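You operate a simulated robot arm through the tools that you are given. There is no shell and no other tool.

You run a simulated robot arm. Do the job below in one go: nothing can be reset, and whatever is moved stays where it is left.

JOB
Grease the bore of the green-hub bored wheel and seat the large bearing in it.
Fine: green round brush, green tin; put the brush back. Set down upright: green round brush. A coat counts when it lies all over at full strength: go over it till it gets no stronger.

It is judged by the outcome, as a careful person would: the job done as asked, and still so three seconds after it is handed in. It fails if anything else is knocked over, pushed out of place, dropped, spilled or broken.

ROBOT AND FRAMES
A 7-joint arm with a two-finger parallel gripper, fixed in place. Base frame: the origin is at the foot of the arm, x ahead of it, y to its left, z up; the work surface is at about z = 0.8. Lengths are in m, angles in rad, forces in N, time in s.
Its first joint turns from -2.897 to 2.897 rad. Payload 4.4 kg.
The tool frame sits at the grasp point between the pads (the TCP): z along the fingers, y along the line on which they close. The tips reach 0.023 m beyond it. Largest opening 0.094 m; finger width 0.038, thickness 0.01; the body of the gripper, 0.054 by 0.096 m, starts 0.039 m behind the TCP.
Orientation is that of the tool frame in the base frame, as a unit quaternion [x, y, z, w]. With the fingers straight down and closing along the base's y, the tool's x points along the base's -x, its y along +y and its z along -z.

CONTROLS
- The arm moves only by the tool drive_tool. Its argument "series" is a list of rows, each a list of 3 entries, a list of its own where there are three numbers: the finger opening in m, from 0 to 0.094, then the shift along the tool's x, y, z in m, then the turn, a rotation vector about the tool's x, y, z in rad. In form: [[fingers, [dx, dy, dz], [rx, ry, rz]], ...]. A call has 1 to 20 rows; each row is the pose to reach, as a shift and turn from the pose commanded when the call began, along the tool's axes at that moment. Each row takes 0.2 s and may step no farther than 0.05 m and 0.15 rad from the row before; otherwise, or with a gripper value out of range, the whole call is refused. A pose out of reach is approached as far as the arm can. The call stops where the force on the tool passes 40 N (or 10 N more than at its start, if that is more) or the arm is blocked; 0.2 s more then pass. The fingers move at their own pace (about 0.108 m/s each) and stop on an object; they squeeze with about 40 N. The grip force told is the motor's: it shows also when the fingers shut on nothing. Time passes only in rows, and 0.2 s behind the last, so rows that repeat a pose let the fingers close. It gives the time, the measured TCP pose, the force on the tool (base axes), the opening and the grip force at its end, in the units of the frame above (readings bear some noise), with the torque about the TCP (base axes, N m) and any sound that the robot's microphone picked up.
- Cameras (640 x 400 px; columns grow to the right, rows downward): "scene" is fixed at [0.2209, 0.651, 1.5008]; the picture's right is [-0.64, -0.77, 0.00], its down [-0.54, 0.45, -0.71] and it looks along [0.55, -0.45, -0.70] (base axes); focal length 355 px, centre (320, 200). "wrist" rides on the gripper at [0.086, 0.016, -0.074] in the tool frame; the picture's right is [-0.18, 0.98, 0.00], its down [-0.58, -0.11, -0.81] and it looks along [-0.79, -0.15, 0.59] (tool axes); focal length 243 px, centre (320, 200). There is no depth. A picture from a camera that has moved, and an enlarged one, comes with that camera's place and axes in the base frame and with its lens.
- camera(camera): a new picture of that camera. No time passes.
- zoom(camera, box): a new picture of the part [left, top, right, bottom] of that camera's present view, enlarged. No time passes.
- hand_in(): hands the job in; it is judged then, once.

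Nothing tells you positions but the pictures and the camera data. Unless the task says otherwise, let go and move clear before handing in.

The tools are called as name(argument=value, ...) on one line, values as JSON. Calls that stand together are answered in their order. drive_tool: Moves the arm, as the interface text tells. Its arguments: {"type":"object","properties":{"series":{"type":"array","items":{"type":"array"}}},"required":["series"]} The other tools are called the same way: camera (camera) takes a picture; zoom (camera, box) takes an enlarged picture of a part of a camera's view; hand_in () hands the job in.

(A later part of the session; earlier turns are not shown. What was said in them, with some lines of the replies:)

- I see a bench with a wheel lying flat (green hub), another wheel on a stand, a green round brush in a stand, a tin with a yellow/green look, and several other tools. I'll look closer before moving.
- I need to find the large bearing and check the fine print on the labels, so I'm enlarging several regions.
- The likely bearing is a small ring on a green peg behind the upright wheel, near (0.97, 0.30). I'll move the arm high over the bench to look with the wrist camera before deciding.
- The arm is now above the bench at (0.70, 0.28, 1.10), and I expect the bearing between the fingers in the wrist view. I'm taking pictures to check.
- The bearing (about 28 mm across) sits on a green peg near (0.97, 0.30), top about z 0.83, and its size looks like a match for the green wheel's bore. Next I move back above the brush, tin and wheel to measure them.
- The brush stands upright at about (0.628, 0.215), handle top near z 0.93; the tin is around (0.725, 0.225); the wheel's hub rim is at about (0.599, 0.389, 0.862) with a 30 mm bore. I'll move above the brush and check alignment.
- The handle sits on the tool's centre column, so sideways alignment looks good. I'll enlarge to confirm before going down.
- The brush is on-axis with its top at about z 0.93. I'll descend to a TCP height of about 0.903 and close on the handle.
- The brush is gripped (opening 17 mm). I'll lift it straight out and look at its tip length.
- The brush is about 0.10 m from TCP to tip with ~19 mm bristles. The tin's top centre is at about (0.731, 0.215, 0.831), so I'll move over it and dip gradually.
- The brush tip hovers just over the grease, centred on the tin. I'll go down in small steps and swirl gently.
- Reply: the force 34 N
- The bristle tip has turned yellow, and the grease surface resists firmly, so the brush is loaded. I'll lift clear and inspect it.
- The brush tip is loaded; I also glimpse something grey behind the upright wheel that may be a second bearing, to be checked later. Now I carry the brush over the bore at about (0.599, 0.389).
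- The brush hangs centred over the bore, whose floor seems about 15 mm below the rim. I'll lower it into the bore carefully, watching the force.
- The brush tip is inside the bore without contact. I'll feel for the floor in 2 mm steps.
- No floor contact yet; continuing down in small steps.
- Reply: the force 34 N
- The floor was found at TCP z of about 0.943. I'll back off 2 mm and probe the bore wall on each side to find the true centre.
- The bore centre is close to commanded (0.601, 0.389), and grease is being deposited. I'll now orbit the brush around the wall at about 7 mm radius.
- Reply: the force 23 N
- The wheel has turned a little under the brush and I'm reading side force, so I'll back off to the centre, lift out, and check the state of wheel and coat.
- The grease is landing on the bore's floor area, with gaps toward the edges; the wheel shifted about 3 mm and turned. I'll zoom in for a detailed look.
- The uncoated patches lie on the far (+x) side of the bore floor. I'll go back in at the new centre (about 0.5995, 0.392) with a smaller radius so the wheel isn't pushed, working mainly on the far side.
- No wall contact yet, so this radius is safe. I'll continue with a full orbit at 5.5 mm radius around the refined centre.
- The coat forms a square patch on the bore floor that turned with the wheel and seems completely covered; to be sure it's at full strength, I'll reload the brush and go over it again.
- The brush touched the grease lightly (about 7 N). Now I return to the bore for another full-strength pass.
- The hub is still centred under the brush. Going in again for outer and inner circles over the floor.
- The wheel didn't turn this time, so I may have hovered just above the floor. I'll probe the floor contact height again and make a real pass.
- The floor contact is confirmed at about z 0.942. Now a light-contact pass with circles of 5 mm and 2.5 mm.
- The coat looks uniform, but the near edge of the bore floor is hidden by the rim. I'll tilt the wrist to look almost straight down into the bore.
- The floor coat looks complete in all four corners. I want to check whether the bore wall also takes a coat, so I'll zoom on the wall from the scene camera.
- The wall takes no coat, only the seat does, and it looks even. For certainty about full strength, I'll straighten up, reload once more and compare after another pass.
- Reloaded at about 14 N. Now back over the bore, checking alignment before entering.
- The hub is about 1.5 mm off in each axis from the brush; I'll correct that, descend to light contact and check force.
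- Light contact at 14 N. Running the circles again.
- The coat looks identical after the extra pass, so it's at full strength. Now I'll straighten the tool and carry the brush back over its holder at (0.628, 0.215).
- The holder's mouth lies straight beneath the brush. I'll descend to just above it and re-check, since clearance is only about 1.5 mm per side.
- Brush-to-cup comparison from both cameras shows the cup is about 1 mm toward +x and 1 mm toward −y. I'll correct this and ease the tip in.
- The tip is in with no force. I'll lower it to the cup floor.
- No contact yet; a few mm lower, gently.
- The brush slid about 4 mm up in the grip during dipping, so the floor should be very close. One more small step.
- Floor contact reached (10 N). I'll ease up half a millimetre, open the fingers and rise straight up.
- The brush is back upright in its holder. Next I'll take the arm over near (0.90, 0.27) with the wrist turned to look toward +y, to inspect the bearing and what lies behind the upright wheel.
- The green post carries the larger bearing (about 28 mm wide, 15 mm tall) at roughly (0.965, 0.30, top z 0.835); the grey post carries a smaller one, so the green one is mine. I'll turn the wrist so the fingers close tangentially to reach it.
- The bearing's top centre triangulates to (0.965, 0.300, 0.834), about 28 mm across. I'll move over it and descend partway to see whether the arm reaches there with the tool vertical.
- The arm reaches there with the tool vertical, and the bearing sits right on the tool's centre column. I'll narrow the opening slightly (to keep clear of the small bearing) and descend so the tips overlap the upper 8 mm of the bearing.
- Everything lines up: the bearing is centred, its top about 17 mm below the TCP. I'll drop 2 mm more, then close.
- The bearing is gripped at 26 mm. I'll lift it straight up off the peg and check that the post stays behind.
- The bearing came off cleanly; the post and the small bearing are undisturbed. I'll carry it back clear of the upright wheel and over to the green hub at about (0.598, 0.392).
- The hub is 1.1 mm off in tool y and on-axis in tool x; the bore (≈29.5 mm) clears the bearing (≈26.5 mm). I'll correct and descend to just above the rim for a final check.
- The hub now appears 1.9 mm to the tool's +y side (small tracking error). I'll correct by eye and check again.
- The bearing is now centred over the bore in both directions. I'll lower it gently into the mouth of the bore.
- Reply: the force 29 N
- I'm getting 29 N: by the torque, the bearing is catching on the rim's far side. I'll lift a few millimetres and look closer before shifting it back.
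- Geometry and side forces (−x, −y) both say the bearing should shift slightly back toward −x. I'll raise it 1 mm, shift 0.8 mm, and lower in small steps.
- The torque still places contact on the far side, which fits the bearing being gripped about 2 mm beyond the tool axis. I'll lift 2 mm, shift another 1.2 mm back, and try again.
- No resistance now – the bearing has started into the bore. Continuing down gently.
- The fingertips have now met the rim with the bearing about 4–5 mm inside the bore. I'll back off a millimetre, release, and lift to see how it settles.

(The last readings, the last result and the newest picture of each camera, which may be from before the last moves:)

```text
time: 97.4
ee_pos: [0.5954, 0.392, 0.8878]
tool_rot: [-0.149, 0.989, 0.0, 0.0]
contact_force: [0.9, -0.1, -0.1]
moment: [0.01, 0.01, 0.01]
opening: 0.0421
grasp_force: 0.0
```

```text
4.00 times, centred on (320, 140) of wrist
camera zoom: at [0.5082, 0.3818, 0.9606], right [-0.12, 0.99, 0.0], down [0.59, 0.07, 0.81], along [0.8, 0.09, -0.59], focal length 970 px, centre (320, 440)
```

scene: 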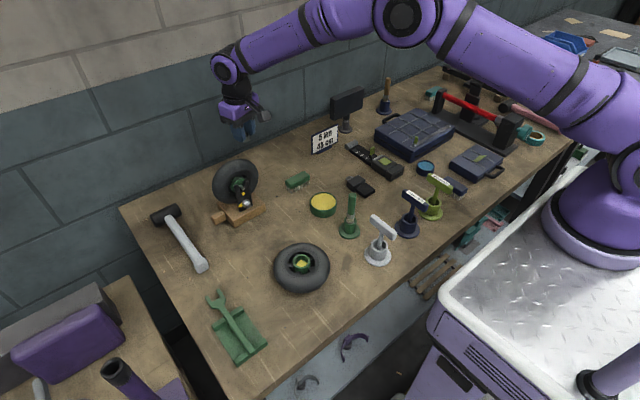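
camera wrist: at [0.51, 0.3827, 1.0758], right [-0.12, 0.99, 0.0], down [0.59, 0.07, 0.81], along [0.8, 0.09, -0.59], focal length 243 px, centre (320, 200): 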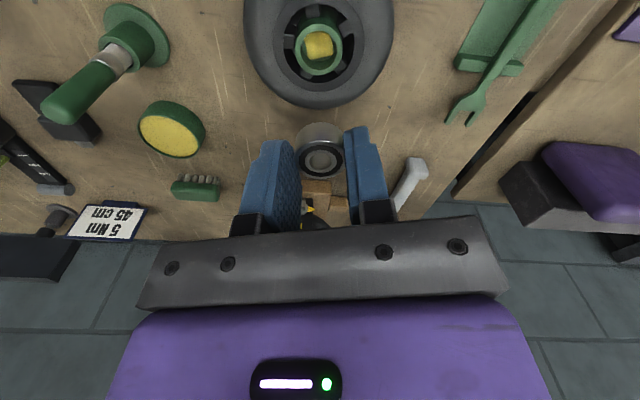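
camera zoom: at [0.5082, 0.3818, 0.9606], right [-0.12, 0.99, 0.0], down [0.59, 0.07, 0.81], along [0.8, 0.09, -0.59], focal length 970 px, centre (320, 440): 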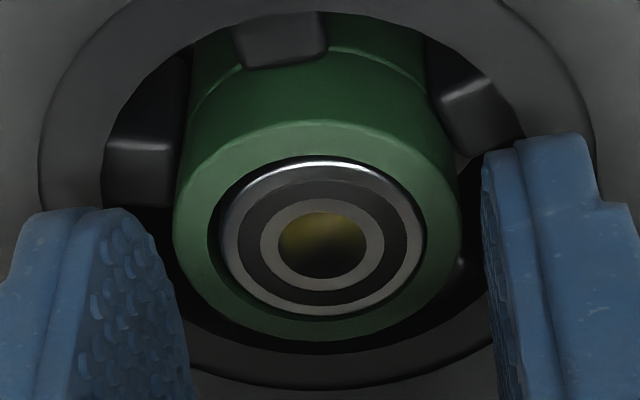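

The bearing has dropped into the bore and looks nearly flush and level. I'll lift clear and inspect.

drive_tool(series=[[0.042, [0, 0, -0.02], [0, 0, 0]], [0.042, [0, 0, -0.05], [0, 0, 0]], [0.042, [0, 0, -0.08], [0, 0, 0]], [0.042, [0, 0, -0.1], [0, 0, 0]], [0.042, [0, 0, -0.1], [0, 0, 0]]])

zoom(camera="wrist", box=[290, 10, 350, 80])

zoom(camera="scene", box=[294, 250, 314, 270])

camera(camera="scene")

```text
time: 98.6
ee_pos: [0.5965, 0.3916, 0.9849]
tool_rot: [-0.15, 0.989, 0.001, 0.0]
contact_force: [0.0, 0.4, -0.2]
moment: [-0.01, -0.01, -0.01]
opening: 0.042
grasp_force: 0.0
```

```text
5.71 times, centred on (320, 45) of wrist
camera zoom: at [0.5081, 0.3816, 1.0596], right [-0.12, 0.99, 0.0], down [0.59, 0.07, 0.81], along [0.8, 0.09, -0.59], focal length 1386 px, centre (320, 1086)
```

zoom: 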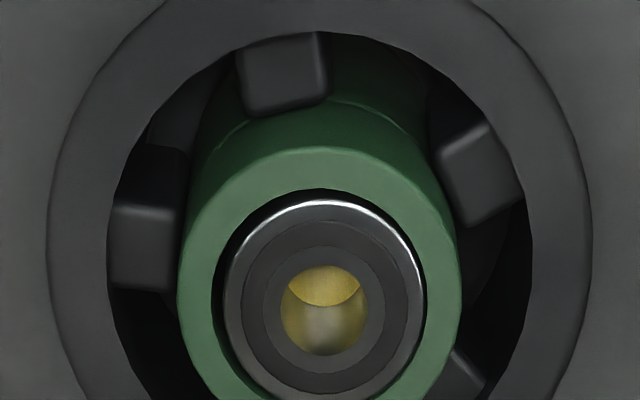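

```text
16.00 times, centred on (304, 260) of scene
camera zoom: at [0.2209, 0.651, 1.5008], right [-0.64, -0.77, 0.0], down [-0.54, 0.45, -0.71], along [0.55, -0.45, -0.7], focal length 5678 px, centre (576, -760)
```

zoom: 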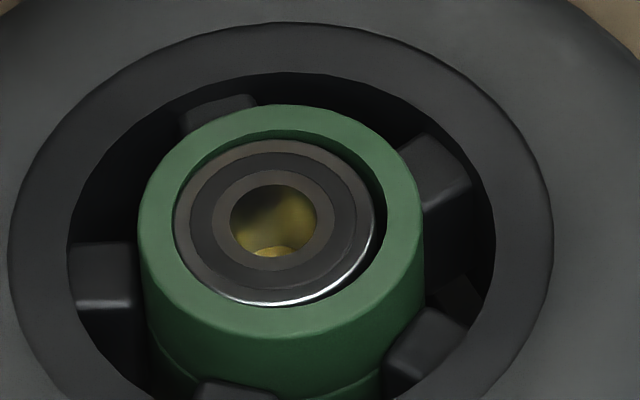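

```text
taken
```

scene: 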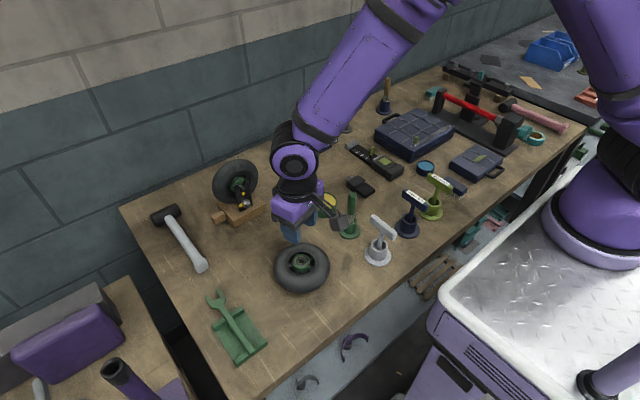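

The bearing sits level in the bore, about flush with the rim. To be sure it is fully down, I'll close the fingers and press lightly on it from above.

drive_tool(series=[[0.02, [-0.0033, 0, 0], [0, 0, 0]], [0.0, [-0.0033, 0, 0.03], [0, 0, 0]], [0.0, [-0.0033, 0, 0.06], [0, 0, 0]], [0.0, [-0.0033, 0, 0.085], [0, 0, 0]], [0.0, [-0.0033, 0, 0.095], [0, 0, 0]], [0.0, [-0.0033, 0, 0.095], [0, 0, 0]]])

zoom(camera="wrist", box=[265, 80, 375, 190])

zoom(camera="scene", box=[280, 230, 330, 290])

```text
time: 100.0
ee_pos: [0.5997, 0.3948, 0.8909]
tool_rot: [-0.149, 0.989, -0.001, 0.0]
contact_force: [0.4, 0.2, -0.2]
moment: [-0.01, -0.02, 0.0]
opening: 0.0
grasp_force: 40.0
```

```text
3.64 times, centred on (320, 135) of wrist
camera zoom: at [0.512, 0.3832, 0.9652], right [-0.12, 0.99, 0.0], down [0.59, 0.07, 0.81], along [0.8, 0.09, -0.59], focal length 882 px, centre (320, 436)
```

zoom: 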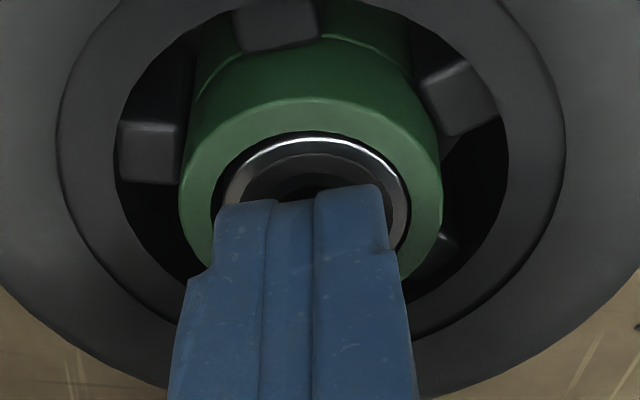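

```text
6.67 times, centred on (305, 260) of scene
camera zoom: at [0.2209, 0.651, 1.5008], right [-0.64, -0.77, 0.0], down [-0.54, 0.45, -0.71], along [0.55, -0.45, -0.7], focal length 2366 px, centre (420, -200)
```

zoom: 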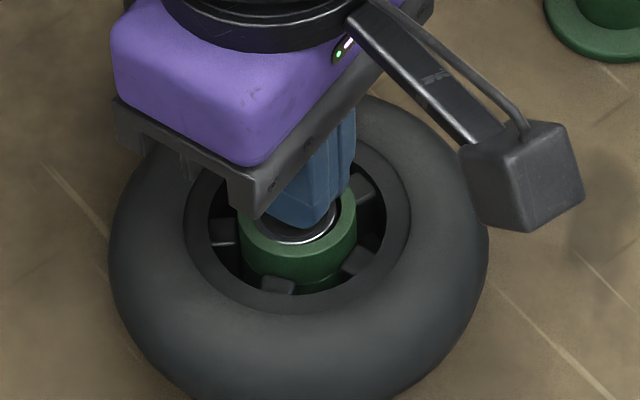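

The closed fingertips are just above the bearing. Lowering in small steps to a light touch.

drive_tool(series=[[0.0, [0, 0, 0.003], [0, 0, 0]], [0.0, [0, 0, 0.005], [0, 0, 0]], [0.0, [0, 0, 0.006], [0, 0, 0]], [0.0, [0, 0, 0.006], [0, 0, 0]]])

drive_tool(series=[[0.0, [0, 0, 0.001], [0, 0, 0]], [0.0, [0, 0, 0.0015], [0, 0, 0]], [0.0, [0, 0, 0.0015], [0, 0, 0]]])

```text
time: 101.0
ee_pos: [0.6, 0.3942, 0.887]
tool_rot: [-0.149, 0.989, 0.001, 0.0]
contact_force: [0.5, -2.1, 23.4]
moment: [-0.08, -0.04, -0.01]
opening: 0.0
grasp_force: 39.7
```

```text
time: 101.5
ee_pos: [0.5999, 0.3936, 0.8856]
tool_rot: [-0.149, 0.989, 0.002, 0.0]
contact_force: [-6.2, -6.4, 12.8]
moment: [-0.26, 0.28, 0.0]
opening: 0.0
grasp_force: 40.5
stopped in row 2: the force on the tool passed its limit at 42 N (the readings are from after the stop); the commanded pose is now the measured one
```

The press met firm resistance at rim level (up to 42 N), so the bearing is bottomed. I'll lift away and inspect everything.

drive_tool(series=[[0.0, [0, 0, -0.005], [0, 0, 0]], [0.0, [0, 0, -0.03], [0, 0, 0]], [0.0, [0, 0, -0.07], [0, 0, 0]], [0.0, [0, 0, -0.11], [0, 0, 0]], [0.02, [0, 0, -0.14], [0, 0, 0]], [0.04, [0, 0, -0.14], [0, 0, 0]]])

zoom(camera="wrist", box=[280, 0, 360, 80])

zoom(camera="scene", box=[294, 250, 314, 270])

zoom(camera="scene", box=[200, 150, 400, 300])

```text
time: 102.9
ee_pos: [0.5998, 0.3935, 1.0257]
tool_rot: [-0.15, 0.989, 0.001, 0.0]
contact_force: [-0.1, -0.2, -1.3]
moment: [-0.03, 0.02, 0.0]
opening: 0.0403
grasp_force: 0.0
```

```text
5.00 times, centred on (320, 40) of wrist
camera zoom: at [0.512, 0.3826, 1.0995], right [-0.12, 0.99, 0.0], down [0.59, 0.07, 0.81], along [0.8, 0.09, -0.59], focal length 1213 px, centre (320, 1000)
```

zoom: 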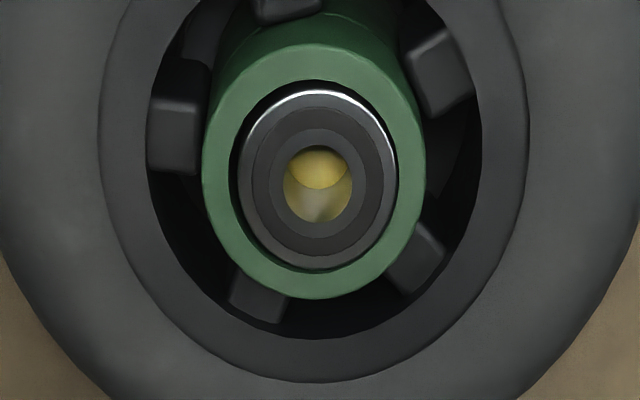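

```text
16.00 times, centred on (304, 260) of scene
camera zoom: at [0.2209, 0.651, 1.5008], right [-0.64, -0.77, 0.0], down [-0.54, 0.45, -0.71], along [0.55, -0.45, -0.7], focal length 5678 px, centre (576, -760)
```

zoom: 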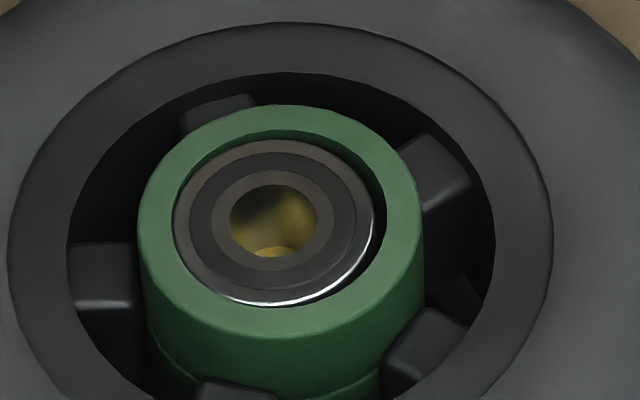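

```text
2.67 times, centred on (300, 225) of scene
camera zoom: at [0.2209, 0.651, 1.5008], right [-0.64, -0.77, 0.0], down [-0.54, 0.45, -0.71], along [0.55, -0.45, -0.7], focal length 946 px, centre (373, 133)
```

zoom: 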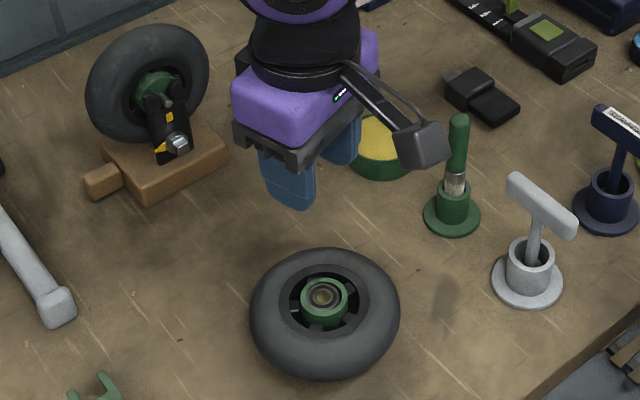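

The bearing is seated (its position didn't change under the press), and the brush stands in its holder. I'll move the arm up and away, then do a last check of the whole bench.

drive_tool(series=[[0.04, [0, 0, -0.045], [0, 0, 0]], [0.04, [0, 0, -0.09], [0, 0, 0]], [0.04, [0, 0, -0.13], [0, 0, 0]], [0.04, [0.04, -0.02, -0.15], [0, 0, 0]], [0.04, [0.07, -0.05, -0.16], [0, 0, 0]], [0.04, [0.09, -0.09, -0.16], [0, 0, 0]], [0.04, [0.09, -0.09, -0.16], [0, 0, 0]]])

camera(camera="scene")

camera(camera="wrist")

zoom(camera="scene", box=[310, 180, 390, 250])

zoom(camera="scene", box=[280, 230, 330, 290])

```text
time: 104.5
ee_pos: [0.5394, 0.2809, 1.1822]
tool_rot: [-0.15, 0.989, 0.0, 0.0]
contact_force: [0.0, 0.3, 0.5]
moment: [0.01, 0.02, 0.0]
opening: 0.0397
grasp_force: 0.0
```

```text
taken
```

scene: 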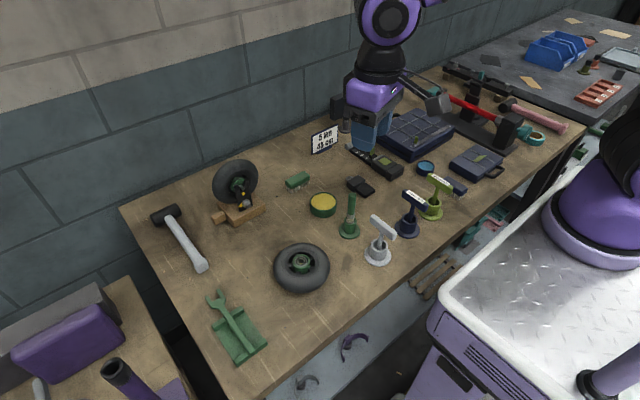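

```text
taken
camera wrist: at [0.4521, 0.2703, 1.2574], right [-0.12, 0.99, 0.0], down [0.59, 0.07, 0.81], along [0.8, 0.09, -0.59], focal length 243 px, centre (320, 200)
```

wrist: 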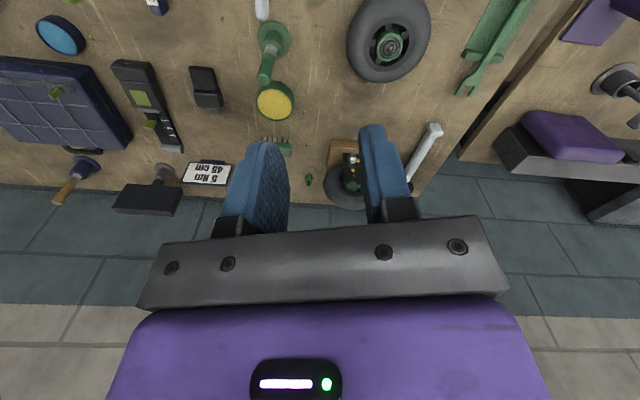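

```text
5.71 times, centred on (350, 215) of scene
camera zoom: at [0.2209, 0.651, 1.5008], right [-0.64, -0.77, 0.0], down [-0.54, 0.45, -0.71], along [0.55, -0.45, -0.7], focal length 2028 px, centre (149, 114)
```

zoom: 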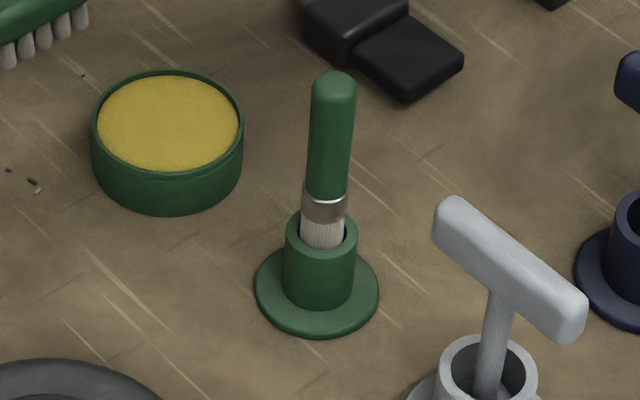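

```text
6.67 times, centred on (305, 260) of scene
camera zoom: at [0.2209, 0.651, 1.5008], right [-0.64, -0.77, 0.0], down [-0.54, 0.45, -0.71], along [0.55, -0.45, -0.7], focal length 2366 px, centre (420, -200)
```

zoom: 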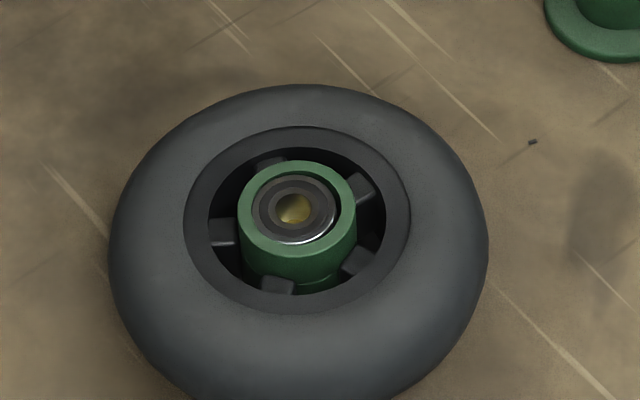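

The wheel's bore is greased with the large bearing seated level in it. The brush is upright in its holder, and the tin, posts and other tools are where they were. The arm is clear, so I'm handing in.

hand_in()

```text
The job is handed in.
```

The green-hub wheel's bore is greased and the large bearing is seated in it. The job is handed in.

- **Grease:** The coat took on the floor of the bore only; the wall showed no coat in any view, even where the brush pressed against it. I judged full strength by eye: after fresh grease and another pass, it looked no stronger.
- **Bearing:** I used the larger of the two, from the green post, and left the smaller one on the grey post alone. It sits level and about flush with the rim, and did not move when I pressed on it with about 40 N.
- **Brush:** The green round brush is back upright in its holder. It may lean very slightly because the holder is a little wider than the brush.
- **Wheel:** The wheel shifted a few millimetres and turned on the spot while I was brushing.
- **Rest of the bench:** The final pictures show nothing else knocked over or out of place, and the arm is clear.
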